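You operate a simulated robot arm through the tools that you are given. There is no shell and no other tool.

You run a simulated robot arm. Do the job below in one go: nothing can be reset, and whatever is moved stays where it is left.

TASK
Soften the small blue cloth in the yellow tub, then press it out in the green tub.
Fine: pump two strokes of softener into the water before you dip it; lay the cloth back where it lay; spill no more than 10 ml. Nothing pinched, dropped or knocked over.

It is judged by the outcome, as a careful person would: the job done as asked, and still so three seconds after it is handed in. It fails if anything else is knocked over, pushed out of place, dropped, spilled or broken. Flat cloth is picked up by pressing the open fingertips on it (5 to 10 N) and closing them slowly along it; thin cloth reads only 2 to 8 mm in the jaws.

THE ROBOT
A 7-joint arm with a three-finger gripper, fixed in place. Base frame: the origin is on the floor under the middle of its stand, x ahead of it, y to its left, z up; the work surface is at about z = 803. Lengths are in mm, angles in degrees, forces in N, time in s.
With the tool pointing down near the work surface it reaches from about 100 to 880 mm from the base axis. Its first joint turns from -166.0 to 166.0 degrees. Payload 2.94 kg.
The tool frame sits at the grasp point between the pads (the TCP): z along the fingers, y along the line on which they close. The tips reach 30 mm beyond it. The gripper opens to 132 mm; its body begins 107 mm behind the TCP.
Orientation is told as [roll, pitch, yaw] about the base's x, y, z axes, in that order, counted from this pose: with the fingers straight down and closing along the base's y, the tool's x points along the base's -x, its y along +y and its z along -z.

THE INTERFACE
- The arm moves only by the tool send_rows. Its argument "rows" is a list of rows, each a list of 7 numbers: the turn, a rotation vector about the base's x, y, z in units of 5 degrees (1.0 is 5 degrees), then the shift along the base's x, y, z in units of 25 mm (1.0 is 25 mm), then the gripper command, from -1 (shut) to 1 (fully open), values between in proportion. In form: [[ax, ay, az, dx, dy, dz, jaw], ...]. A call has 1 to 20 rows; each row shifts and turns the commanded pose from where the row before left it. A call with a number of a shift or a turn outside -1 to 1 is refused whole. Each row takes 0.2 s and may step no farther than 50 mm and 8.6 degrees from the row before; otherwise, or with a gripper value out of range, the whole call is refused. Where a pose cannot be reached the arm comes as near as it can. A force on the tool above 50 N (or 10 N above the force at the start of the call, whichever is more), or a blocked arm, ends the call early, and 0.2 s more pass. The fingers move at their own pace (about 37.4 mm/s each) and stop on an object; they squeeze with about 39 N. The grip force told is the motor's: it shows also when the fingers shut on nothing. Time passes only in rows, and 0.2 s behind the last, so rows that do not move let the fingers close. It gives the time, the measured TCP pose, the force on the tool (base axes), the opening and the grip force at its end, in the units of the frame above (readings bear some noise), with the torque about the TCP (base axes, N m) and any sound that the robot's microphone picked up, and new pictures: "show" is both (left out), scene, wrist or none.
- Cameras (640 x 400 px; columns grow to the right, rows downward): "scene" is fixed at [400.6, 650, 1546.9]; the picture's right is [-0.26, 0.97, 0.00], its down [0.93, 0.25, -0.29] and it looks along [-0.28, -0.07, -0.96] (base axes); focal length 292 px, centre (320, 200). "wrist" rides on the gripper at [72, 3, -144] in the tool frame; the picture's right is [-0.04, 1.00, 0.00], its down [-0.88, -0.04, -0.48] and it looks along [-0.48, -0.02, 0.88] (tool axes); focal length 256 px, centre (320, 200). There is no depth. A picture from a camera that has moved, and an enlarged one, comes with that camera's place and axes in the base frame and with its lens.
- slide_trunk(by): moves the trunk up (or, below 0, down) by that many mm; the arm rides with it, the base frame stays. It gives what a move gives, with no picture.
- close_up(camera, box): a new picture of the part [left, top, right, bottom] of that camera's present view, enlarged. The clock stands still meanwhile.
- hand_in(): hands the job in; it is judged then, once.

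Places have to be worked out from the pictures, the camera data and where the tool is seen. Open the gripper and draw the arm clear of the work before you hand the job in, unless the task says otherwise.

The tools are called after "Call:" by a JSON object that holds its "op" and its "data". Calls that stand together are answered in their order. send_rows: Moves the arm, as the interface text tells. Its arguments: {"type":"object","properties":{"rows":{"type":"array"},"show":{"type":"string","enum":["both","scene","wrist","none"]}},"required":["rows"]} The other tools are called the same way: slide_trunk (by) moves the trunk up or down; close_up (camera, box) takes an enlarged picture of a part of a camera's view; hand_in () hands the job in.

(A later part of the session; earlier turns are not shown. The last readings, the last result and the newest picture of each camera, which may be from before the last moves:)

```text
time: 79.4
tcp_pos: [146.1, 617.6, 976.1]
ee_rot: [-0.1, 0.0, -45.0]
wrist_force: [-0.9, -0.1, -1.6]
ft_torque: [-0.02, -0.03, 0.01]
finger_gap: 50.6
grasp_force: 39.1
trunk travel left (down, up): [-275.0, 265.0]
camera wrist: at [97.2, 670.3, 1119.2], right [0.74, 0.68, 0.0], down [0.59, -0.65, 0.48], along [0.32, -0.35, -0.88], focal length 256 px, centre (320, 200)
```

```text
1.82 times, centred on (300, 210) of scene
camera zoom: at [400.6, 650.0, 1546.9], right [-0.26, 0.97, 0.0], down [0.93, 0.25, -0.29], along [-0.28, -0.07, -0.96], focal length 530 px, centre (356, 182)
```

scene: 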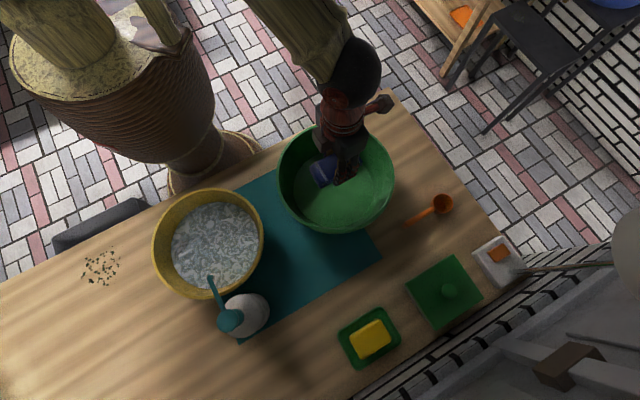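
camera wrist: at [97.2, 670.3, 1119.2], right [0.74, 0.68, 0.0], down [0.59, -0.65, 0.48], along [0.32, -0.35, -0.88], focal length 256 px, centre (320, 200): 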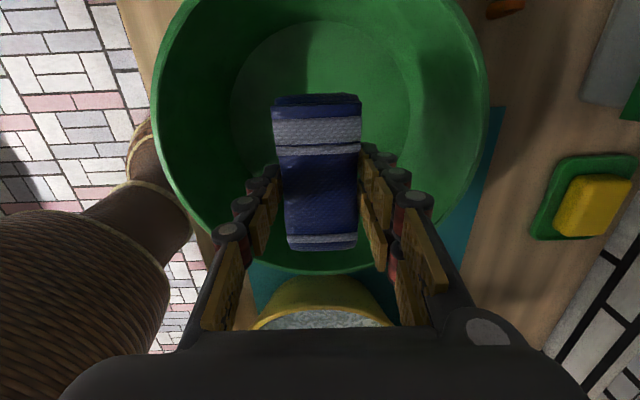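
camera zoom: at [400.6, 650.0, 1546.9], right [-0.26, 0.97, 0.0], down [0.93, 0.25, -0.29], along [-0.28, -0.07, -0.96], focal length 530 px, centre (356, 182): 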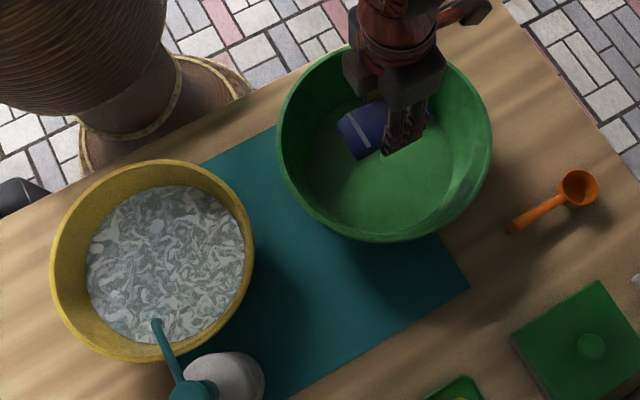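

No drips are visible on the mat, and the cloth is centred over the green tub's floor. I lower it into the tub, stopping a little above the floor.

Call:
{"op": "send_rows", "data": {"rows": [[0, 0, 0, 0, 0, -0.2, -0.55], [0, 0, 0, 0, 0, -0.4, -0.55], [0, 0, 0, 0, 0, -0.5, -0.55], [0, 0, 0, 0, 0, -0.5, -0.55], [0, 0, 0, 0, 0, -0.5, -0.55], [0, 0, 0, 0, 0, -0.5, -0.55], [0, 0, 0, 0, 0, -0.5, -0.55], [0, 0, 0, 0, 0, -0.5, -0.55], [0, 0, 0, 0, 0, -0.4, -0.55], [0, 0, 0, 0, 0, -0.3, -0.55], [0, 0, 0, 0, 0, -0.2, -0.55], [0, 0, 0, 0, 0, 0, -0.55]]}}

Call:
{"op": "close_up", "data": {"camera": "scene", "box": [260, 100, 420, 250]}}

```text
time: 82.0
tcp_pos: [147.3, 617.4, 861.3]
ee_rot: [0.0, 0.0, -45.0]
wrist_force: [0.2, -1.0, -1.3]
ft_torque: [0.0, -0.04, 0.0]
finger_gap: 50.7
grasp_force: 39.0
trunk travel left (down, up): [-275.0, 265.0]
camera wrist: at [98.5, 669.8, 1005.5], right [0.74, 0.68, 0.0], down [0.59, -0.65, 0.48], along [0.32, -0.35, -0.88], focal length 256 px, centre (320, 200)
```

scene: 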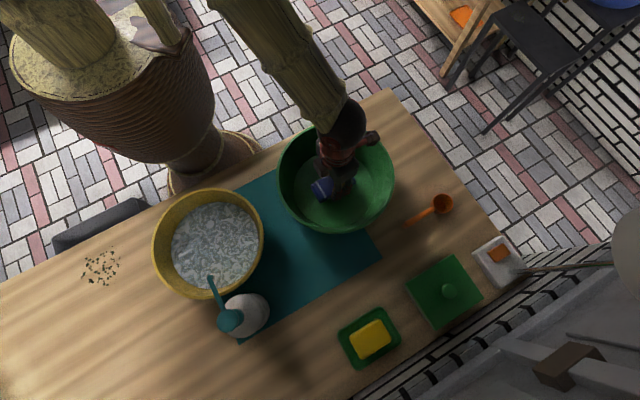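
wrist: 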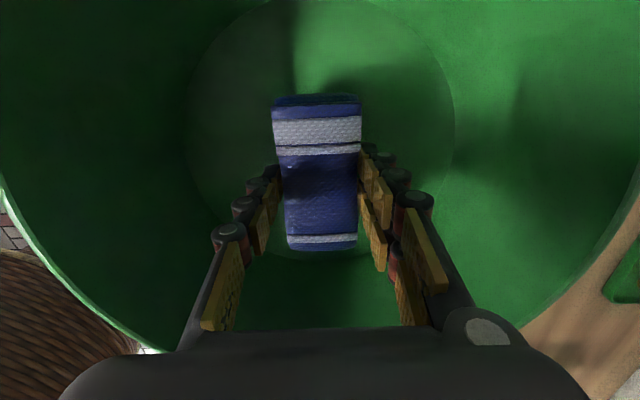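

```text
2.67 times, centred on (340, 175) of scene
camera zoom: at [400.6, 650.0, 1546.9], right [-0.26, 0.97, 0.0], down [0.93, 0.25, -0.29], along [-0.28, -0.07, -0.96], focal length 778 px, centre (267, 267)
```

zoom: 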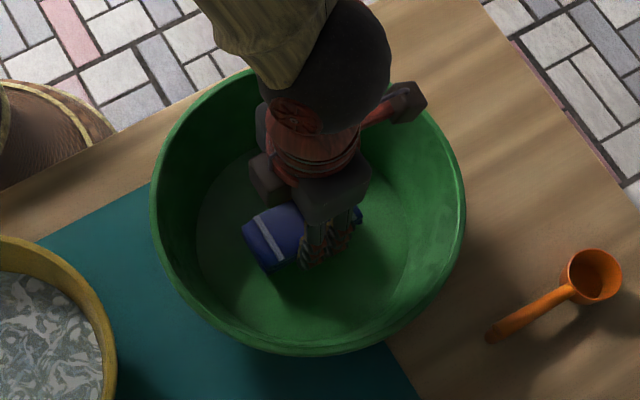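

The cloth is centred in the tub with clearance all around. I step down to set it on the floor, watching the force.

Call:
{"op": "send_rows", "data": {"rows": [[0, 0, 0, 0, 0, -0.15, -0.55], [0, 0, 0, 0, 0, -0.15, -0.55], [0, 0, 0, 0, 0, -0.1, -0.55], [0, 0, 0, 0, 0, -0.1, -0.55], [0, 0, 0, 0, 0, 0, -0.55]], "show": "none"}}

```text
time: 83.2
tcp_pos: [147.9, 616.9, 848.1]
ee_rot: [0.0, 0.0, -45.0]
wrist_force: [0.4, 0.7, -1.8]
ft_torque: [0.01, 0.02, -0.01]
finger_gap: 50.8
grasp_force: 39.4
trunk travel left (down, up): [-275.0, 265.0]
```

Call:
{"op": "send_rows", "data": {"rows": [[0, 0, 0, 0, 0, -0.06, -0.55], [0, 0, 0, 0, 0, -0.06, -0.55], [0, 0, 0, 0, 0, 0, -0.55]], "show": "none"}}

```text
time: 84.0
tcp_pos: [147.2, 617.6, 847.3]
ee_rot: [0.0, 0.0, -45.0]
wrist_force: [0.0, 0.7, -1.0]
ft_torque: [0.02, 0.02, 0.01]
finger_gap: 50.9
grasp_force: 39.1
trunk travel left (down, up): [-275.0, 265.0]
```

No contact yet at z≈846. I keep stepping down by 1–2 mm until the cloth touches the tub's floor.

Call:
{"op": "send_rows", "data": {"rows": [[0, 0, 0, 0, 0, -0.06, -0.55], [0, 0, 0, 0, 0, -0.06, -0.55], [0, 0, 0, 0, 0, 0, -0.55]], "show": "none"}}

```text
time: 84.8
tcp_pos: [148.5, 618.7, 841.3]
ee_rot: [0.0, 0.1, -45.0]
wrist_force: [-0.6, 0.3, -0.7]
ft_torque: [0.0, -0.01, 0.01]
finger_gap: 51.0
grasp_force: 38.9
trunk travel left (down, up): [-275.0, 265.0]
```

Still free at z≈841.5. I continue in 1 mm steps.

Call:
{"op": "send_rows", "data": {"rows": [[0, 0, 0, 0, 0, -0.05, -0.55], [0, 0, 0, 0, 0, -0.05, -0.55], [0, 0, 0, 0, 0, 0, -0.55]], "show": "wrist"}}

```text
time: 85.6
tcp_pos: [145.5, 617.4, 842.1]
ee_rot: [0.1, 0.0, -45.0]
wrist_force: [2.3, -1.6, 8.4]
ft_torque: [0.02, -0.35, -0.06]
finger_gap: 50.8
grasp_force: 38.9
trunk travel left (down, up): [-275.0, 265.0]
camera wrist: at [97.8, 669.9, 986.1], right [0.74, 0.68, 0.0], down [0.59, -0.65, 0.47], along [0.32, -0.35, -0.88], focal length 256 px, centre (320, 200)
```

wrist: 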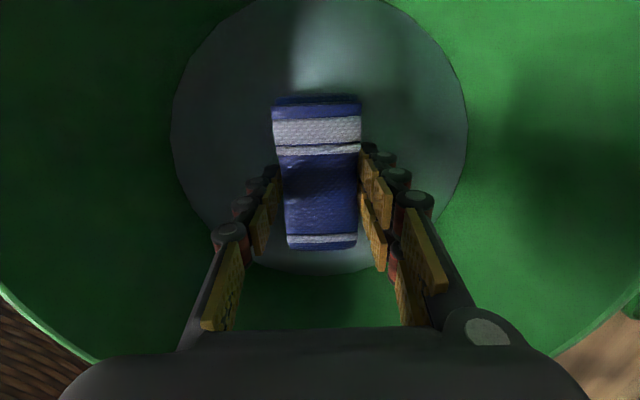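

Contact at 8.4 N, and a thin film of water now shows on the green tub's floor: water is being pressed out. I look closely at the cloth.

Call:
{"op": "close_up", "data": {"camera": "wrist", "box": [160, 0, 480, 280]}}

Call:
{"op": "close_up", "data": {"camera": "scene", "box": [260, 100, 420, 250]}}

```text
1.43 times, centred on (320, 140) of wrist
camera zoom: at [97.8, 669.9, 986.1], right [0.74, 0.68, 0.0], down [0.59, -0.65, 0.47], along [0.32, -0.35, -0.88], focal length 366 px, centre (320, 286)
```

zoom: 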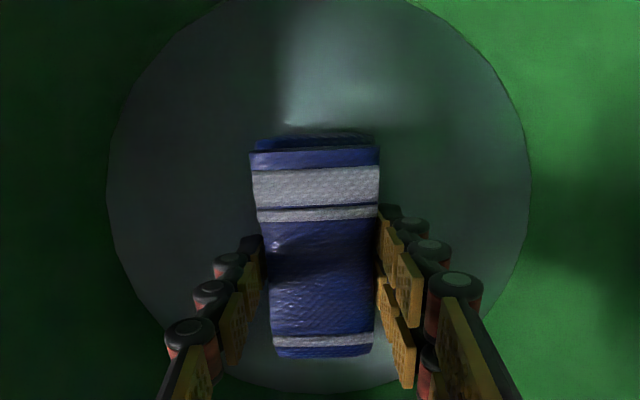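

```text
2.67 times, centred on (340, 175) of scene
camera zoom: at [400.6, 650.0, 1546.9], right [-0.26, 0.97, 0.0], down [0.93, 0.25, -0.29], along [-0.28, -0.07, -0.96], focal length 778 px, centre (267, 267)
```

zoom: 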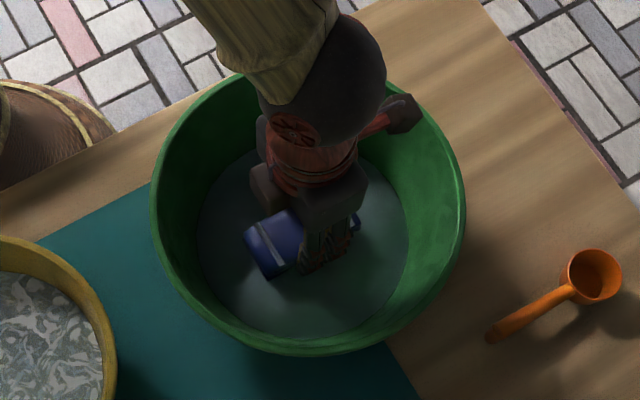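

Holding the grip, I press it harder against the tub's floor in 1 mm steps, watching force and gap.

Call:
{"op": "send_rows", "data": {"rows": [[0, 0, 0, 0, 0, -0.05, -0.6], [0, 0, 0, 0, 0, -0.05, -0.6], [0, 0, 0, 0, 0, 0, -0.6]], "show": "wrist"}}

Call:
{"op": "close_up", "data": {"camera": "wrist", "box": [160, 0, 480, 280]}}

```text
time: 86.4
tcp_pos: [146.4, 617.2, 841.6]
ee_rot: [0.3, 0.3, -45.0]
wrist_force: [1.5, -4.5, 36.2]
ft_torque: [-0.41, -0.37, -0.04]
finger_gap: 51.1
grasp_force: 39.1
trunk travel left (down, up): [-275.0, 265.0]
camera wrist: at [97.6, 669.5, 985.9], right [0.74, 0.68, 0.0], down [0.59, -0.65, 0.47], along [0.32, -0.35, -0.88], focal length 256 px, centre (320, 200)
```

wrist: 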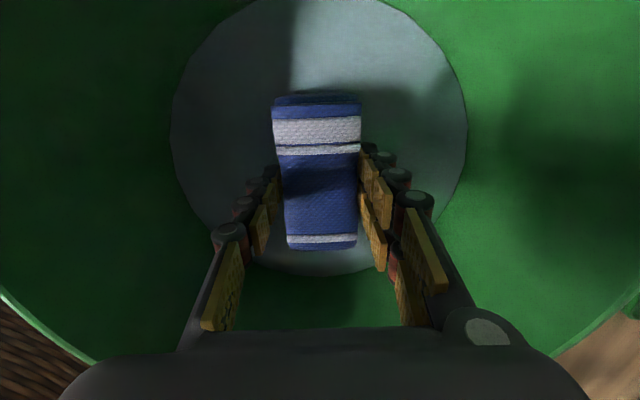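

```text
1.43 times, centred on (320, 140) of wrist
camera zoom: at [97.6, 669.5, 985.9], right [0.74, 0.68, 0.0], down [0.59, -0.65, 0.47], along [0.32, -0.35, -0.88], focal length 366 px, centre (320, 286)
```

zoom: 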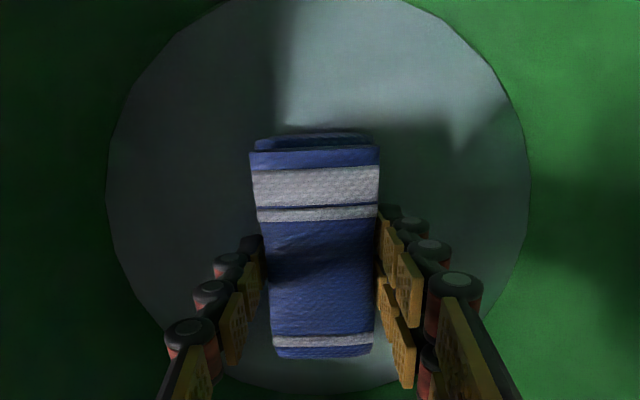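

36 N now; the cloth looks lighter and there is more water in the green tub. I hold this press for a couple of seconds.

Call:
{"op": "send_rows", "data": {"rows": [[0, 0, 0, 0, 0, 0, -0.6], [0, 0, 0, 0, 0, 0, -0.6], [0, 0, 0, 0, 0, 0, -0.6], [0, 0, 0, 0, 0, 0, -0.6], [0, 0, 0, 0, 0, 0, -0.6], [0, 0, 0, 0, 0, 0, -0.6], [0, 0, 0, 0, 0, 0, -0.6], [0, 0, 0, 0, 0, 0, -0.6], [0, 0, 0, 0, 0, 0, -0.6], [0, 0, 0, 0, 0, 0, -0.6], [0, 0, 0, 0, 0, 0, -0.6], [0, 0, 0, 0, 0, 0, -0.6], [0, 0, 0, 0, 0, 0, -0.6], [0, 0, 0, 0, 0, 0, -0.6], [0, 0, 0, 0, 0, 0, -0.6]], "show": "wrist"}}

Call:
{"op": "close_up", "data": {"camera": "wrist", "box": [160, 0, 480, 280]}}

```text
time: 89.6
tcp_pos: [146.4, 616.8, 841.0]
ee_rot: [0.2, 0.1, -45.0]
wrist_force: [0.8, 2.6, 43.1]
ft_torque: [0.31, -0.14, 0.02]
finger_gap: 50.9
grasp_force: 38.9
trunk travel left (down, up): [-275.0, 265.0]
camera wrist: at [97.4, 669.2, 985.2], right [0.74, 0.68, 0.0], down [0.59, -0.65, 0.47], along [0.32, -0.35, -0.88], focal length 256 px, centre (320, 200)
```

wrist: 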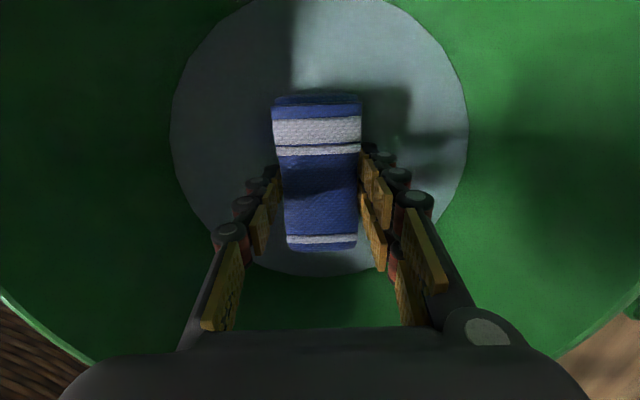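

```text
1.43 times, centred on (320, 140) of wrist
camera zoom: at [97.4, 669.2, 985.2], right [0.74, 0.68, 0.0], down [0.59, -0.65, 0.47], along [0.32, -0.35, -0.88], focal length 366 px, centre (320, 286)
```

zoom: 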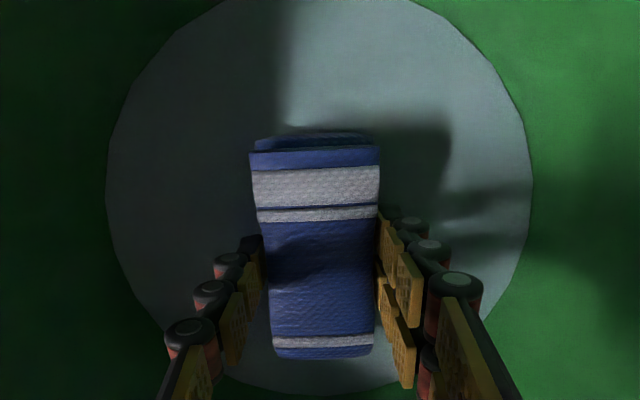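

43 N, close to the limit but steady; the cloth keeps getting lighter. I ease by a hair and hold a few more seconds to press out the rest.

Call:
{"op": "send_rows", "data": {"rows": [[0, 0, 0, 0, 0, 0.01, -0.6], [0, 0, 0, 0, 0, 0, -0.6], [0, 0, 0, 0, 0, 0, -0.6], [0, 0, 0, 0, 0, 0, -0.6], [0, 0, 0, 0, 0, 0, -0.6], [0, 0, 0, 0, 0, 0, -0.6], [0, 0, 0, 0, 0, 0, -0.6], [0, 0, 0, 0, 0, 0, -0.6], [0, 0, 0, 0, 0, 0, -0.6], [0, 0, 0, 0, 0, 0, -0.6], [0, 0, 0, 0, 0, 0, -0.6], [0, 0, 0, 0, 0, 0, -0.6], [0, 0, 0, 0, 0, 0, -0.6], [0, 0, 0, 0, 0, 0, -0.6], [0, 0, 0, 0, 0, 0, -0.6], [0, 0, 0, 0, 0, 0, -0.6], [0, 0, 0, 0, 0, 0, -0.6], [0, 0, 0, 0, 0, 0, -0.6], [0, 0, 0, 0, 0, 0, -0.6], [0, 0, 0, 0, 0, 0, -0.6]], "show": "both"}}

Call:
{"op": "close_up", "data": {"camera": "wrist", "box": [160, 0, 480, 280]}}

```text
time: 93.8
tcp_pos: [147.1, 616.9, 840.5]
ee_rot: [0.2, 0.1, -45.0]
wrist_force: [0.7, 1.7, 40.0]
ft_torque: [0.23, -0.12, 0.0]
finger_gap: 51.0
grasp_force: 39.4
trunk travel left (down, up): [-275.0, 265.0]
camera wrist: at [97.4, 668.6, 984.5], right [0.74, 0.68, 0.0], down [0.59, -0.65, 0.47], along [0.32, -0.35, -0.88], focal length 256 px, centre (320, 200)
```

scene: 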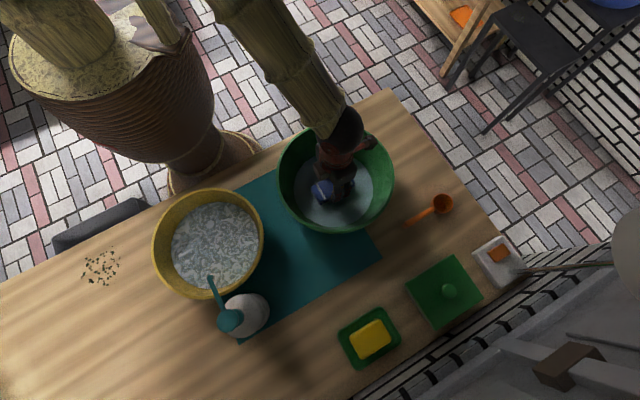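
wrist: 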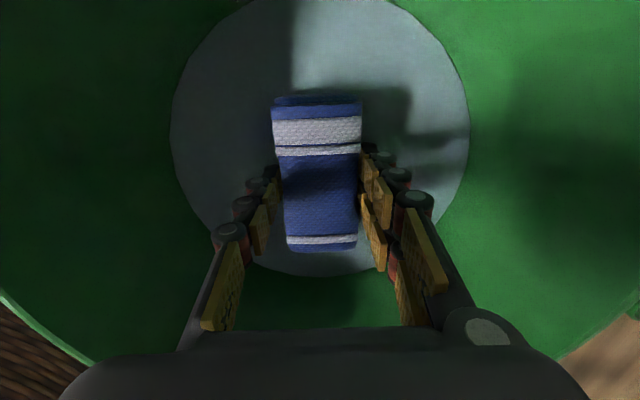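

```text
1.43 times, centred on (320, 140) of wrist
camera zoom: at [97.4, 668.6, 984.5], right [0.74, 0.68, 0.0], down [0.59, -0.65, 0.47], along [0.32, -0.35, -0.88], focal length 366 px, centre (320, 286)
```

zoom: 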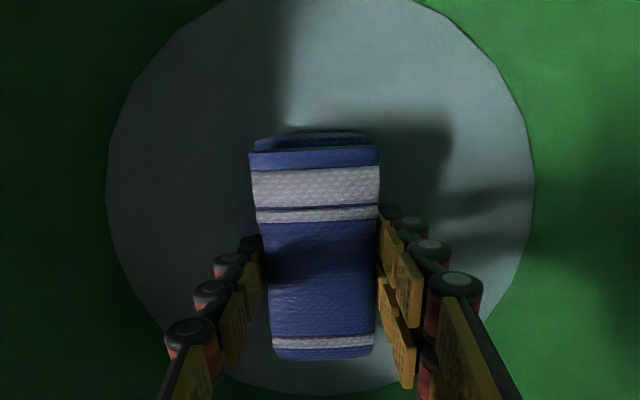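

The colour has stopped changing, so this press is done. I lift the cloth slowly off the floor, keeping it inside the tub, and watch for drips.

Call:
{"op": "send_rows", "data": {"rows": [[0, 0, 0, 0, 0, 0.08, -0.6], [0, 0, 0, 0, 0, 0.1, -0.6], [0, 0, 0, 0, 0, 0.15, -0.6], [0, 0, 0, 0, 0, 0.2, -0.6], [0, 0, 0, 0, 0, 0.2, -0.6], [0, 0, 0, 0, 0, 0.2, -0.6], [0, 0, 0, 0, 0, 0.2, -0.6], [0, 0, 0, 0, 0, 0.15, -0.6], [0, 0, 0, 0, 0, 0, -0.6], [0, 0, 0, 0, 0, 0, -0.6], [0, 0, 0, 0, 0, 0, -0.6], [0, 0, 0, 0, 0, 0, -0.6]], "show": "wrist"}}

Call:
{"op": "close_up", "data": {"camera": "wrist", "box": [160, 0, 480, 280]}}

```text
time: 96.4
tcp_pos: [147.0, 617.2, 870.4]
ee_rot: [0.0, 0.0, -45.0]
wrist_force: [0.2, -0.5, -0.4]
ft_torque: [0.0, 0.02, 0.01]
finger_gap: 50.7
grasp_force: 38.8
trunk travel left (down, up): [-275.0, 265.0]
camera wrist: at [98.2, 669.7, 1014.8], right [0.74, 0.68, 0.0], down [0.59, -0.65, 0.48], along [0.32, -0.35, -0.88], focal length 256 px, centre (320, 200)
```

wrist: 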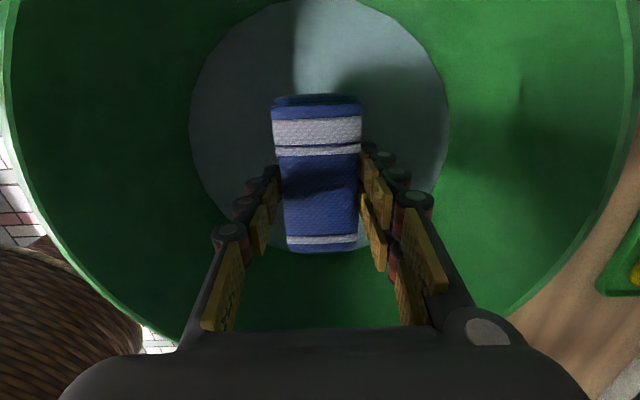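

```text
1.43 times, centred on (320, 140) of wrist
camera zoom: at [98.2, 669.7, 1014.8], right [0.74, 0.68, 0.0], down [0.59, -0.65, 0.48], along [0.32, -0.35, -0.88], focal length 366 px, centre (320, 286)
```

zoom: 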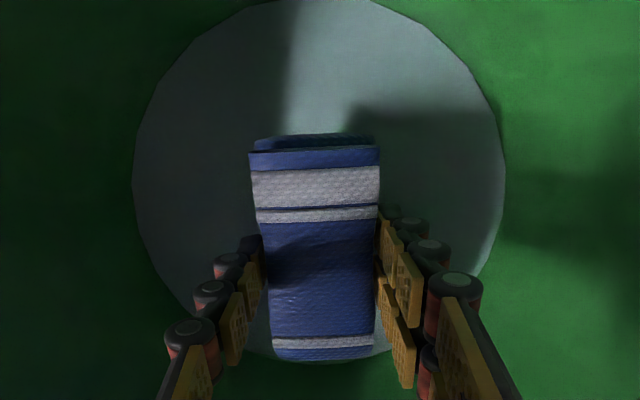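

The cloth is up, damp but no longer dark and shiny. I take a few force readings here over the tub to judge its weight and let any last drops fall.

Call:
{"op": "send_rows", "data": {"rows": [[0, 0, 0, 0, 0, 0, -0.6], [0, 0, 0, 0, 0, 0, -0.6], [0, 0, 0, 0, 0, 0, -0.6]], "show": "none"}}

Call:
{"op": "send_rows", "data": {"rows": [[0, 0, 0, 0, 0, 0, -0.6], [0, 0, 0, 0, 0, 0, -0.6], [0, 0, 0, 0, 0, 0, -0.6]], "show": "none"}}

Call:
{"op": "send_rows", "data": {"rows": [[0, 0, 0, 0, 0, 0, -0.6], [0, 0, 0, 0, 0, 0, -0.6], [0, 0, 0, 0, 0, 0, -0.6]], "show": "none"}}

Call:
{"op": "send_rows", "data": {"rows": [[0, 0, 0, 0, 0, 0, -0.6], [0, 0, 0, 0, 0, 0, -0.6], [0, 0, 0, 0, 0, 0, -0.6]], "show": "wrist"}}

```text
time: 97.2
tcp_pos: [147.2, 616.9, 870.0]
ee_rot: [0.0, 0.0, -45.0]
wrist_force: [0.1, -0.7, -0.4]
ft_torque: [-0.05, -0.02, 0.0]
finger_gap: 50.8
grasp_force: 39.1
trunk travel left (down, up): [-275.0, 265.0]
```

```text
time: 98.0
tcp_pos: [146.6, 618.1, 871.9]
ee_rot: [0.0, 0.0, -45.0]
wrist_force: [0.0, 0.0, -0.6]
ft_torque: [-0.02, -0.01, -0.03]
finger_gap: 50.9
grasp_force: 39.0
trunk travel left (down, up): [-275.0, 265.0]
```

```text
time: 98.8
tcp_pos: [146.8, 617.7, 870.2]
ee_rot: [0.0, 0.0, -45.0]
wrist_force: [0.5, -1.0, -0.6]
ft_torque: [0.02, -0.03, 0.01]
finger_gap: 50.4
grasp_force: 38.9
trunk travel left (down, up): [-275.0, 265.0]
```

```text
time: 99.6
tcp_pos: [147.2, 616.8, 870.0]
ee_rot: [0.0, -0.1, -45.1]
wrist_force: [-0.2, -1.0, -0.2]
ft_torque: [0.01, -0.06, 0.01]
finger_gap: 50.8
grasp_force: 39.2
trunk travel left (down, up): [-275.0, 265.0]
camera wrist: at [98.2, 669.7, 1014.9], right [0.74, 0.68, 0.0], down [0.59, -0.65, 0.48], along [0.32, -0.35, -0.88], focal length 256 px, centre (320, 200)
```

wrist: 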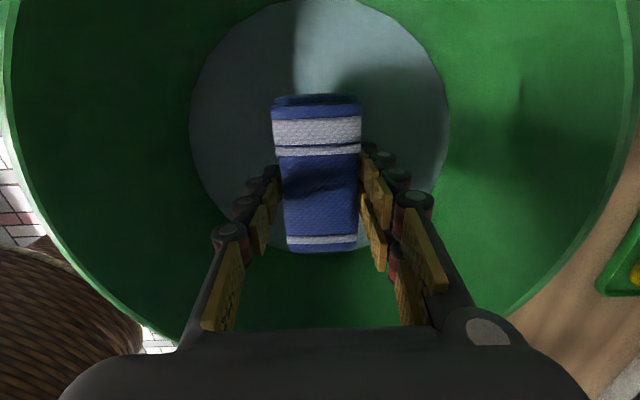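

Readings average about -0.45 N, back to the dry level, and nothing drips: it is well pressed out. I raise it clear of the green rim.

Call:
{"op": "send_rows", "data": {"rows": [[0, 0, 0, 0, 0, 0.2, -0.6], [0, 0, 0, 0, 0, 0.35, -0.6], [0, 0, 0, 0, 0, 0.45, -0.6], [0, 0, 0, 0, 0, 0.45, -0.6], [0, 0, 0, 0, 0, 0.45, -0.6], [0, 0, 0, 0, 0, 0.45, -0.6], [0, 0, 0, 0, 0, 0.45, -0.6], [0, 0, 0, 0, 0, 0.45, -0.6], [0, 0, 0, 0, 0, 0.45, -0.6], [0, 0, 0, 0, 0, 0.3, -0.6], [0, 0, 0, 0, 0, 0.2, -0.6], [0, 0, 0, 0, 0, 0, -0.6], [0, 0, 0, 0, 0, 0, -0.6]]}}

Call:
{"op": "close_up", "data": {"camera": "wrist", "box": [160, 0, 480, 280]}}

Call:
{"op": "close_up", "data": {"camera": "scene", "box": [180, 100, 420, 320]}}

```text
time: 102.4
tcp_pos: [146.9, 616.8, 974.9]
ee_rot: [-0.1, 0.0, -45.1]
wrist_force: [0.3, -0.4, -1.1]
ft_torque: [0.01, -0.02, 0.0]
finger_gap: 50.8
grasp_force: 39.0
trunk travel left (down, up): [-275.0, 265.0]
camera wrist: at [98.3, 669.4, 1119.5], right [0.74, 0.68, 0.0], down [0.59, -0.65, 0.48], along [0.32, -0.35, -0.88], focal length 256 px, centre (320, 200)
```

scene: 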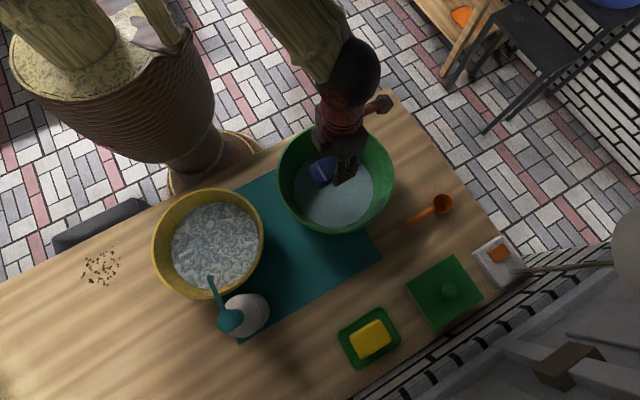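
wrist: 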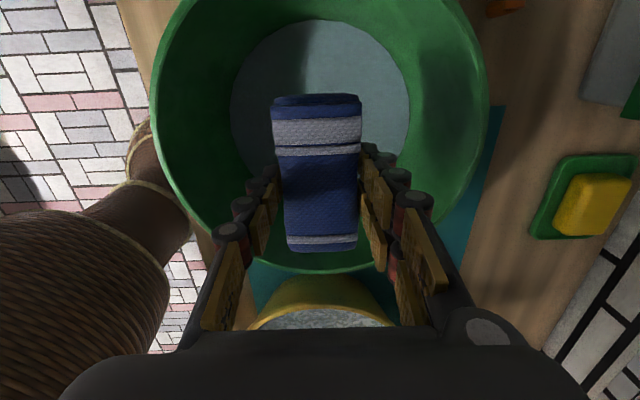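

```text
1.43 times, centred on (320, 140) of wrist
camera zoom: at [98.3, 669.4, 1119.5], right [0.74, 0.68, 0.0], down [0.59, -0.65, 0.48], along [0.32, -0.35, -0.88], focal length 366 px, centre (320, 286)
```

zoom: 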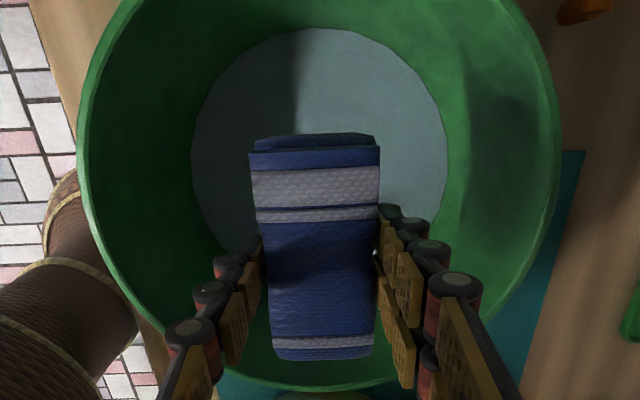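

```text
1.82 times, centred on (300, 210) of scene
camera zoom: at [400.6, 650.0, 1546.9], right [-0.26, 0.97, 0.0], down [0.93, 0.25, -0.29], along [-0.28, -0.07, -0.96], focal length 530 px, centre (356, 182)
```

zoom: 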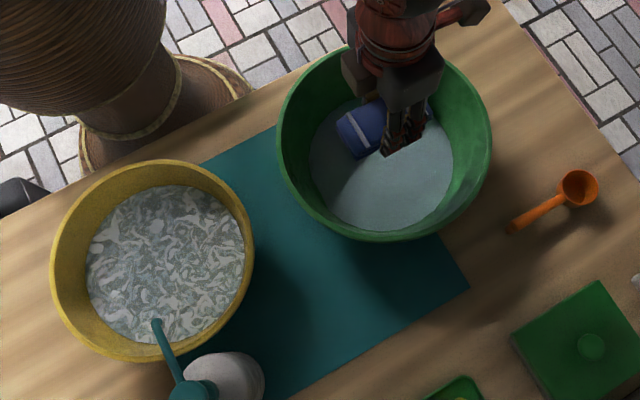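

Compared with before, the cloth is visibly lighter, though still damp. To be thorough I lower it again and give it a second press on the tub's floor.

Call:
{"op": "send_rows", "data": {"rows": [[0, 0, 0, 0, 0, -0.2, -0.6], [0, 0, 0, 0, 0, -0.4, -0.6], [0, 0, 0, 0, 0, -0.5, -0.6], [0, 0, 0, 0, 0, -0.5, -0.6], [0, 0, 0, 0, 0, -0.5, -0.6], [0, 0, 0, 0, 0, -0.5, -0.6], [0, 0, 0, 0, 0, -0.5, -0.6], [0, 0, 0, 0, 0, -0.5, -0.6], [0, 0, 0, 0, 0, -0.5, -0.6], [0, 0, 0, 0, 0, -0.4, -0.6], [0, 0, 0, 0, 0, -0.3, -0.6], [0, 0, 0, 0, 0, -0.2, -0.6], [0, 0, 0, 0, 0, -0.1, -0.6], [0, 0, 0, 0, 0, -0.08, -0.6], [0, 0, 0, 0, 0, -0.05, -0.6], [0, 0, 0, 0, 0, 0, -0.6]], "show": "none"}}

```text
time: 105.8
tcp_pos: [146.7, 617.6, 845.8]
ee_rot: [0.0, 0.0, -44.9]
wrist_force: [0.0, 0.6, 0.2]
ft_torque: [0.02, 0.03, 0.02]
finger_gap: 50.7
grasp_force: 38.8
trunk travel left (down, up): [-275.0, 265.0]
```

Near the floor again without contact. I press down in 1 mm steps until about 40 N.

Call:
{"op": "send_rows", "data": {"rows": [[0, 0, 0, 0, 0, -0.06, -0.6], [0, 0, 0, 0, 0, -0.05, -0.6], [0, 0, 0, 0, 0, -0.04, -0.6], [0, 0, 0, 0, 0, 0, -0.6]], "show": "none"}}

```text
time: 106.8
tcp_pos: [146.2, 616.5, 840.4]
ee_rot: [0.0, 0.0, -45.0]
wrist_force: [0.6, -0.5, -0.3]
ft_torque: [0.03, 0.0, 0.04]
finger_gap: 51.0
grasp_force: 39.1
trunk travel left (down, up): [-275.0, 265.0]
```

Still free at 840; continuing by 1 mm steps.

Call:
{"op": "send_rows", "data": {"rows": [[0, 0, 0, 0, 0, -0.04, -0.6], [0, 0, 0, 0, 0, -0.04, -0.6], [0, 0, 0, 0, 0, 0, -0.6]], "show": "none"}}

```text
time: 107.6
tcp_pos: [147.8, 617.4, 840.5]
ee_rot: [0.1, 0.2, -45.0]
wrist_force: [-0.9, -2.3, 17.5]
ft_torque: [-0.14, -0.08, -0.02]
finger_gap: 50.8
grasp_force: 38.8
trunk travel left (down, up): [-275.0, 265.0]
```

Contact at 17.5 N. I press 1 mm further and hold for several seconds.

Call:
{"op": "send_rows", "data": {"rows": [[0, 0, 0, 0, 0, -0.05, -0.6], [0, 0, 0, 0, 0, 0, -0.6], [0, 0, 0, 0, 0, 0, -0.6], [0, 0, 0, 0, 0, 0, -0.6], [0, 0, 0, 0, 0, 0, -0.6], [0, 0, 0, 0, 0, 0, -0.6], [0, 0, 0, 0, 0, 0, -0.6], [0, 0, 0, 0, 0, 0, -0.6], [0, 0, 0, 0, 0, 0, -0.6], [0, 0, 0, 0, 0, 0, -0.6], [0, 0, 0, 0, 0, 0, -0.6], [0, 0, 0, 0, 0, 0, -0.6], [0, 0, 0, 0, 0, 0, -0.6], [0, 0, 0, 0, 0, 0, -0.6], [0, 0, 0, 0, 0, 0, -0.6]], "show": "wrist"}}

Call:
{"op": "close_up", "data": {"camera": "wrist", "box": [160, 0, 480, 280]}}

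```text
time: 110.8
tcp_pos: [147.1, 616.8, 839.8]
ee_rot: [0.2, 0.1, -44.9]
wrist_force: [0.8, 2.0, 39.6]
ft_torque: [0.29, -0.14, 0.02]
finger_gap: 50.8
grasp_force: 39.4
trunk travel left (down, up): [-275.0, 265.0]
camera wrist: at [98.2, 669.0, 984.1], right [0.74, 0.68, 0.0], down [0.59, -0.65, 0.47], along [0.32, -0.35, -0.88], focal length 256 px, centre (320, 200)
```

wrist: 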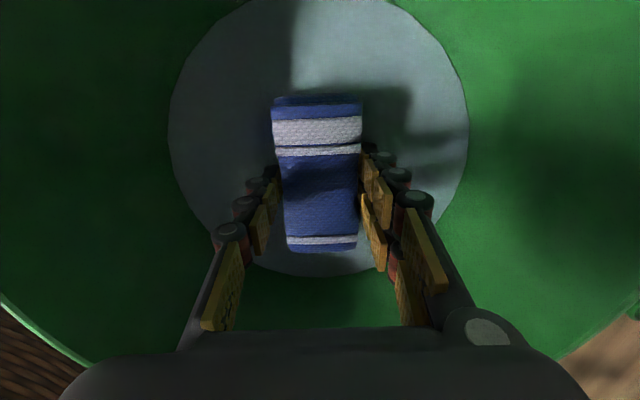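

```text
1.43 times, centred on (320, 140) of wrist
camera zoom: at [98.2, 669.0, 984.1], right [0.74, 0.68, 0.0], down [0.59, -0.65, 0.47], along [0.32, -0.35, -0.88], focal length 366 px, centre (320, 286)
```

zoom: 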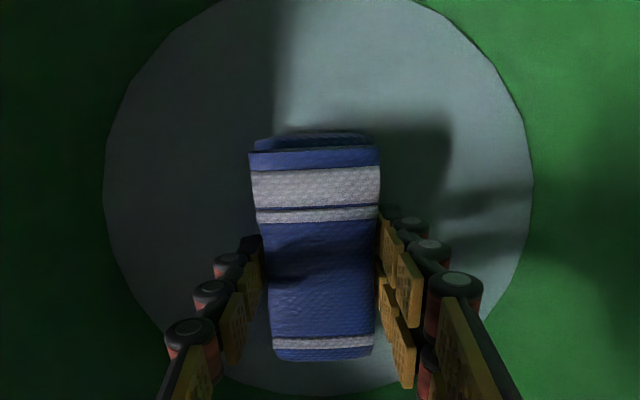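

39.6 N held for 3 s; the cloth looks as pressed out as it will get. I lift it smoothly out again to above the rim and let it hang a moment.

Call:
{"op": "send_rows", "data": {"rows": [[0, 0, 0, 0, 0, 0.1, -0.6], [0, 0, 0, 0, 0, 0.2, -0.6], [0, 0, 0, 0, 0, 0.3, -0.6], [0, 0, 0, 0, 0, 0.4, -0.6], [0, 0, 0, 0, 0, 0.45, -0.6], [0, 0, 0, 0, 0, 0.45, -0.6], [0, 0, 0, 0, 0, 0.45, -0.6], [0, 0, 0, 0, 0, 0.45, -0.6], [0, 0, 0, 0, 0, 0.45, -0.6], [0, 0, 0, 0, 0, 0.45, -0.6], [0, 0, 0, 0, 0, 0.45, -0.6], [0, 0, 0, 0, 0, 0.45, -0.6], [0, 0, 0, 0, 0, 0.45, -0.6], [0, 0, 0, 0, 0, 0.3, -0.6], [0, 0, 0, 0, 0, 0.15, -0.6], [0, 0, 0, 0, 0, 0, -0.6], [0, 0, 0, 0, 0, 0, -0.6], [0, 0, 0, 0, 0, 0, -0.6], [0, 0, 0, 0, 0, 0, -0.6], [0, 0, 0, 0, 0, 0, -0.6]]}}

Call:
{"op": "close_up", "data": {"camera": "wrist", "box": [160, 0, 480, 280]}}

Call:
{"op": "close_up", "data": {"camera": "scene", "box": [180, 100, 420, 320]}}

```text
time: 115.0
tcp_pos: [148.0, 618.1, 974.8]
ee_rot: [0.0, 0.0, -45.0]
wrist_force: [-0.2, 0.2, -0.9]
ft_torque: [-0.01, 0.02, -0.05]
finger_gap: 50.5
grasp_force: 39.0
trunk travel left (down, up): [-275.0, 265.0]
camera wrist: at [98.4, 670.3, 1118.4], right [0.74, 0.68, 0.0], down [0.59, -0.65, 0.48], along [0.32, -0.35, -0.88], focal length 256 px, centre (320, 200)
```

scene: 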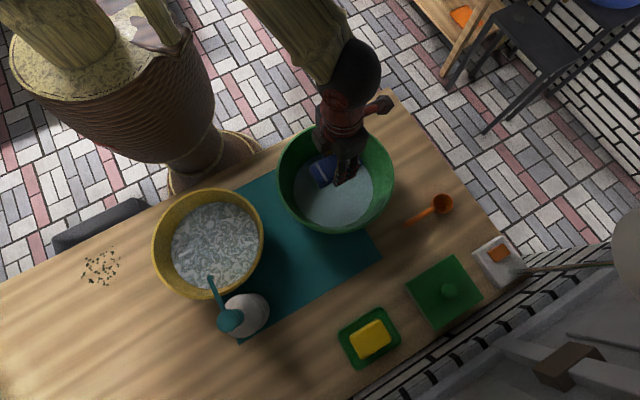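
wrist: 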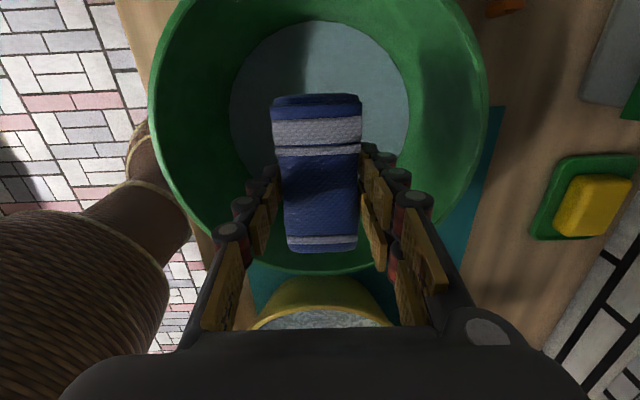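

```text
1.43 times, centred on (320, 140) of wrist
camera zoom: at [98.4, 670.3, 1118.4], right [0.74, 0.68, 0.0], down [0.59, -0.65, 0.48], along [0.32, -0.35, -0.88], focal length 366 px, centre (320, 286)
```

zoom: 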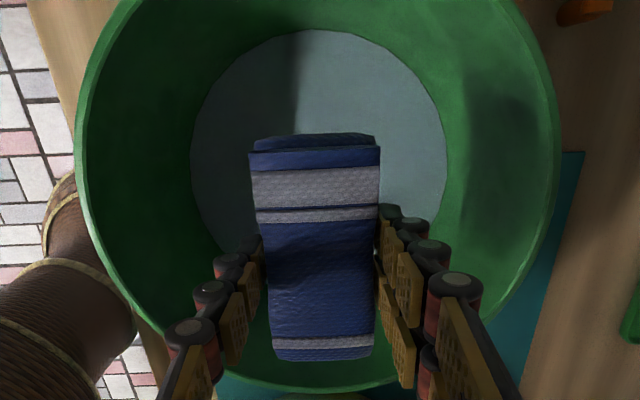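

```text
1.82 times, centred on (300, 210) of scene
camera zoom: at [400.6, 650.0, 1546.9], right [-0.26, 0.97, 0.0], down [0.93, 0.25, -0.29], along [-0.28, -0.07, -0.96], focal length 530 px, centre (356, 182)
```

zoom: 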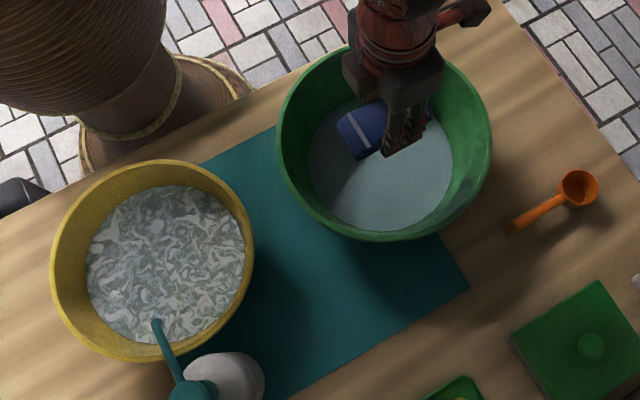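

The cloth is damp and not dripping, held at 50.5 mm. I carry it back over its old place, aiming for TCP (391, 701) at yaw -44°, which matches how it lay at first.

Call:
{"op": "send_rows", "data": {"rows": [[0, 0, 0, 0.2, 0.07, 0, -0.6], [0, 0, 0, 0.45, 0.155, 0, -0.6], [0, 0, 0, 0.7, 0.24, 0, -0.6], [0, 0, 0.1, 0.86, 0.297, 0, -0.6], [0, 0, 0.1, 0.86, 0.297, 0, -0.6], [0, 0, 0, 0.86, 0.297, 0, -0.6], [0, 0, 0, 0.86, 0.297, 0, -0.6], [0, 0, 0, 0.86, 0.297, 0, -0.6], [0, 0, 0, 0.86, 0.297, 0, -0.6], [0, 0, 0, 0.86, 0.297, 0, -0.6], [0, 0, 0, 0.86, 0.297, 0, -0.6], [0, 0, 0, 0.75, 0.26, 0, -0.6], [0, 0, 0, 0.5, 0.17, 0, -0.6], [0, 0, 0, 0.25, 0.086, 0, -0.6], [0, 0, 0, 0, 0, 0, -0.6]]}}

```text
time: 118.2
tcp_pos: [391.2, 699.6, 974.5]
ee_rot: [0.0, 0.0, -44.0]
wrist_force: [0.0, -0.8, -0.5]
ft_torque: [-0.03, -0.01, 0.02]
finger_gap: 50.7
grasp_force: 39.1
trunk travel left (down, up): [-275.0, 265.0]
camera wrist: at [341.1, 752.3, 1118.1], right [0.73, 0.69, 0.0], down [0.61, -0.64, 0.48], along [0.33, -0.35, -0.88], focal length 256 px, centre (320, 200)
```

scene: 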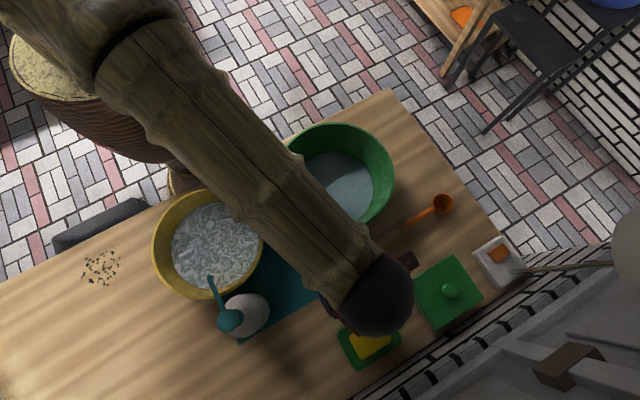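
wrist: 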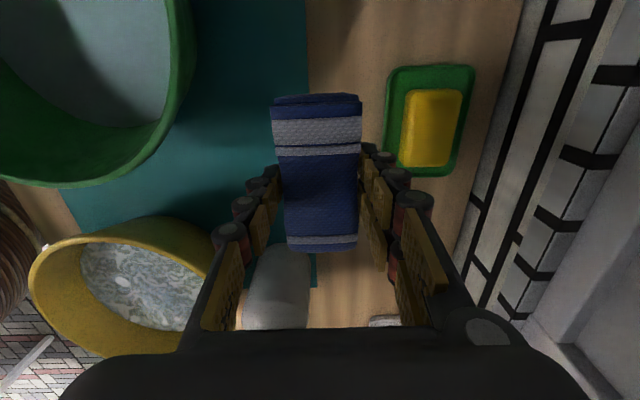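

The cloth hangs over its old place (TCP by the camera about (390.8, 700)). I correct 1 mm in y and lower it gently toward the table.

Call:
{"op": "send_rows", "data": {"rows": [[0, 0, 0, 0, 0.05, -0.2, -0.6], [0, 0, 0, 0, 0, -0.4, -0.6], [0, 0, 0, 0, 0, -0.5, -0.6], [0, 0, 0, 0, 0, -0.5, -0.6], [0, 0, 0, 0, 0, -0.5, -0.6], [0, 0, 0, 0, 0, -0.5, -0.6], [0, 0, 0, 0, 0, -0.5, -0.6], [0, 0, 0, 0, 0, -0.5, -0.6], [0, 0, 0, 0, 0, -0.5, -0.6], [0, 0, 0, 0, 0, -0.4, -0.6], [0, 0, 0, 0, 0, -0.3, -0.6], [0, 0, 0, 0, 0, -0.2, -0.6], [0, 0, 0, 0, 0, 0, -0.6]], "show": "wrist"}}

Call:
{"op": "close_up", "data": {"camera": "wrist", "box": [220, 70, 420, 230]}}

```text
time: 121.0
tcp_pos: [391.3, 701.1, 849.4]
ee_rot: [0.0, 0.0, -44.0]
wrist_force: [-0.2, -0.6, -0.6]
ft_torque: [0.01, 0.02, 0.0]
finger_gap: 50.6
grasp_force: 38.6
trunk travel left (down, up): [-275.0, 265.0]
camera wrist: at [341.3, 753.6, 993.5], right [0.73, 0.69, 0.0], down [0.61, -0.64, 0.48], along [0.33, -0.35, -0.88], focal length 256 px, centre (320, 200)
```

wrist: 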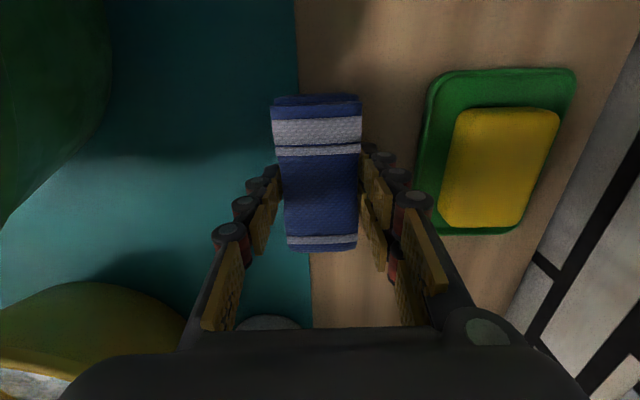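

```text
2.50 times, centred on (320, 150) of wrist
camera zoom: at [341.3, 753.6, 993.5], right [0.73, 0.69, 0.0], down [0.61, -0.64, 0.48], along [0.33, -0.35, -0.88], focal length 640 px, centre (320, 325)
```

zoom: 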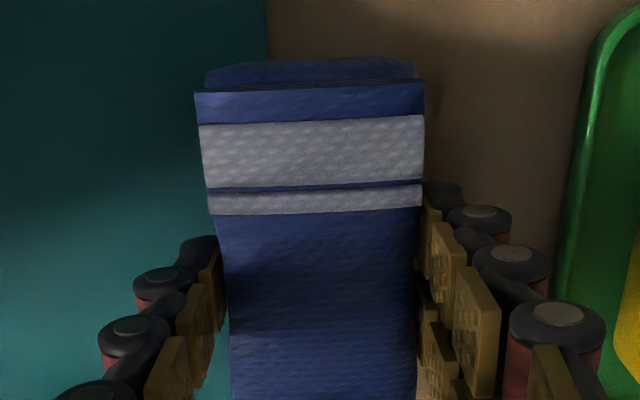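

Aligned with its original spot next to the mat edge. I lower in small steps until it touches the table.

Call:
{"op": "send_rows", "data": {"rows": [[0, 0, 0, 0, 0, -0.15, -0.6], [0, 0, 0, 0, 0, -0.12, -0.6], [0, 0, 0, 0, 0, -0.1, -0.6], [0, 0, 0, 0, 0, -0.08, -0.6], [0, 0, 0, 0, 0, 0, -0.6]], "show": "none"}}

```text
time: 122.2
tcp_pos: [390.4, 702.3, 838.4]
ee_rot: [0.0, 0.0, -44.0]
wrist_force: [0.2, -0.3, -0.6]
ft_torque: [0.02, -0.03, 0.0]
finger_gap: 50.8
grasp_force: 39.2
trunk travel left (down, up): [-275.0, 265.0]
```

No contact yet at z≈838. I go on with 1 mm steps.

Call:
{"op": "send_rows", "data": {"rows": [[0, 0, 0, 0, 0, -0.04, -0.6], [0, 0, 0, 0, 0, -0.04, -0.6], [0, 0, 0, 0, 0, 0, -0.6]], "show": "none"}}

```text
time: 123.0
tcp_pos: [389.8, 701.9, 836.8]
ee_rot: [0.0, 0.0, -44.0]
wrist_force: [0.8, 0.1, -0.5]
ft_torque: [0.06, 0.01, 0.0]
finger_gap: 50.6
grasp_force: 39.3
trunk travel left (down, up): [-275.0, 265.0]
```

Still hanging free at about 836. Two more 1 mm steps.

Call:
{"op": "send_rows", "data": {"rows": [[0, 0, 0, 0, 0, -0.04, -0.6], [0, 0, 0, 0, 0, -0.03, -0.6], [0, 0, 0, 0, 0, 0, -0.6]], "show": "none"}}

```text
time: 123.8
tcp_pos: [391.1, 701.6, 836.0]
ee_rot: [0.0, 0.0, -44.0]
wrist_force: [1.4, -2.1, 5.4]
ft_torque: [0.06, 0.22, 0.11]
finger_gap: 50.6
grasp_force: 39.3
trunk travel left (down, up): [-275.0, 265.0]
```

Light contact at 5.4 N: the cloth rests on the table. I open the fingers slowly to about 68 mm, keeping clear of the soap dish.

Call:
{"op": "send_rows", "data": {"rows": [[0, 0, 0, 0, 0, 0, -0.4], [0, 0, 0, 0, 0, 0, -0.3], [0, 0, 0, 0, 0, 0, -0.25], [0, 0, 0, 0, 0, 0, -0.2], [0, 0, 0, 0, 0, 0, -0.15], [0, 0, 0, 0, 0, 0, -0.1], [0, 0, 0, 0, 0, 0, -0.05], [0, 0, 0, 0, 0, 0, 0.0], [0, 0, 0, 0, 0, 0, 0.04], [0, 0, 0, 0, 0, 0, 0.04]], "show": "wrist"}}

Call:
{"op": "close_up", "data": {"camera": "wrist", "box": [220, 70, 420, 230]}}

```text
time: 126.0
tcp_pos: [389.8, 702.9, 834.6]
ee_rot: [0.1, 0.0, -44.0]
wrist_force: [0.7, 0.7, 1.0]
ft_torque: [-0.01, -0.02, 0.0]
finger_gap: 69.1
grasp_force: 0.1
trunk travel left (down, up): [-275.0, 265.0]
camera wrist: at [340.3, 754.0, 978.3], right [0.73, 0.69, 0.0], down [0.61, -0.64, 0.48], along [0.33, -0.35, -0.88], focal length 256 px, centre (320, 200)
```

wrist: 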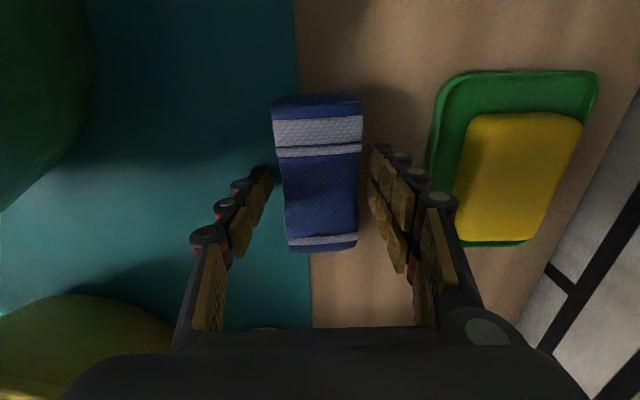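

```text
2.50 times, centred on (320, 150) of wrist
camera zoom: at [340.3, 754.0, 978.3], right [0.73, 0.69, 0.0], down [0.61, -0.64, 0.48], along [0.33, -0.35, -0.88], focal length 640 px, centre (320, 325)
```

zoom: 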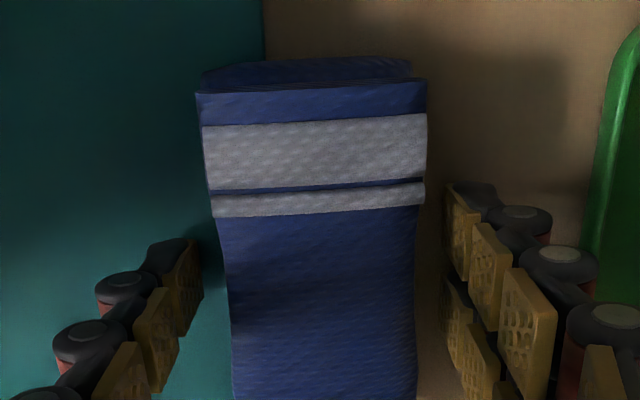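

Released: both fingers stand clear of the pad and it lies flat. I rise straight up, then draw the arm back high above the work for a clear view.

Call:
{"op": "send_rows", "data": {"rows": [[0, 0, 0, 0, 0, 0.1, 0.04], [0, 0, 0, 0, 0, 0.3, 0.04], [0, 0, 0, 0, 0, 0.6, 0.04], [0, 0, 0, 0, 0, 0.8, 0.04], [0, 0, 0, 0, 0, 0.9, 0.04], [0, 0, 0, 0, 0, 0.9, 0.1], [0, 0, 0, 0, 0, 0.9, 0.3], [0, 0, 0, 0, 0, 0.9, 0.5], [0, 0, 0, 0, 0, 0.9, 0.7], [0, 0, 0, 0, 0, 0.9, 1], [0, 0, 0, -0.5, -0.5, 0.9, 1], [0, 0, 0, -0.9, -0.9, 0.9, 1], [0, 0, 0, -0.9, -0.9, 0.9, 1], [0, 0, 0, -0.9, -0.9, 0.9, 1], [0, 0, 0, -0.9, -0.9, 0.9, 1], [0, 0, 0, -0.9, -0.9, 0.6, 1], [0, 0, 0, -0.9, -0.9, 0.3, 1], [0, 0, 0, -0.6, -0.9, 0, 1], [0, 0, 0, -0.3, -0.5, 0, 1], [0, 0, 0, 0, 0, 0, 1]]}}

Call:
{"op": "close_up", "data": {"camera": "scene", "box": [300, 240, 420, 380]}}

```text
time: 130.2
tcp_pos: [218.4, 519.7, 1150.2]
ee_rot: [0.0, 0.0, -44.0]
wrist_force: [-0.1, -0.1, 0.0]
ft_torque: [-0.02, 0.0, -0.01]
finger_gap: 131.9
grasp_force: 0.1
trunk travel left (down, up): [-275.0, 265.0]
camera wrist: at [168.7, 570.8, 1293.0], right [0.73, 0.69, 0.0], down [0.61, -0.64, 0.48], along [0.33, -0.35, -0.88], focal length 256 px, centre (320, 200)
```

scene: 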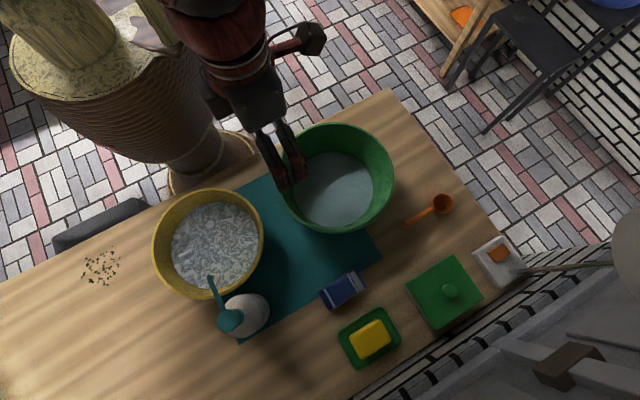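
wrist: 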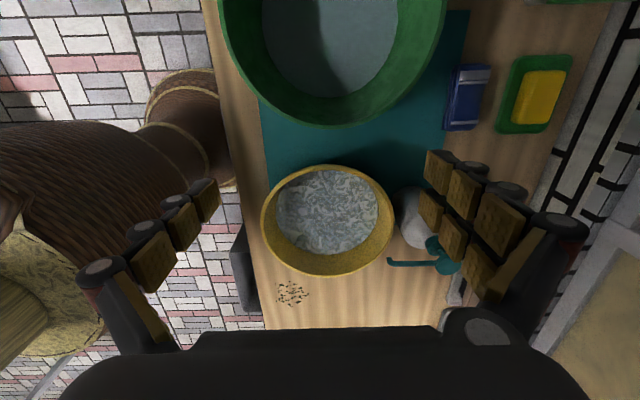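

```text
2.86 times, centred on (360, 310) of scene
camera zoom: at [400.6, 650.0, 1546.9], right [-0.26, 0.97, 0.0], down [0.93, 0.25, -0.29], along [-0.28, -0.07, -0.96], focal length 834 px, centre (206, -114)
```

zoom: 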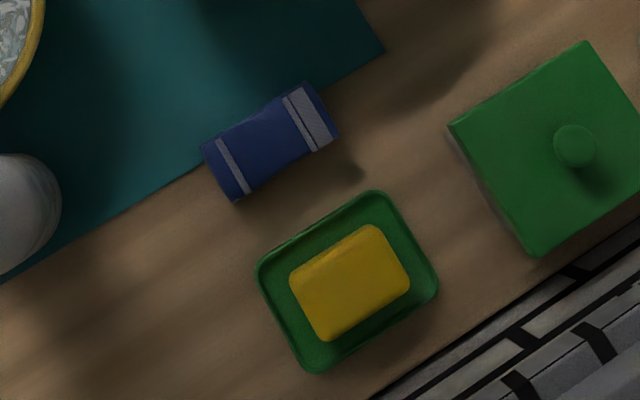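

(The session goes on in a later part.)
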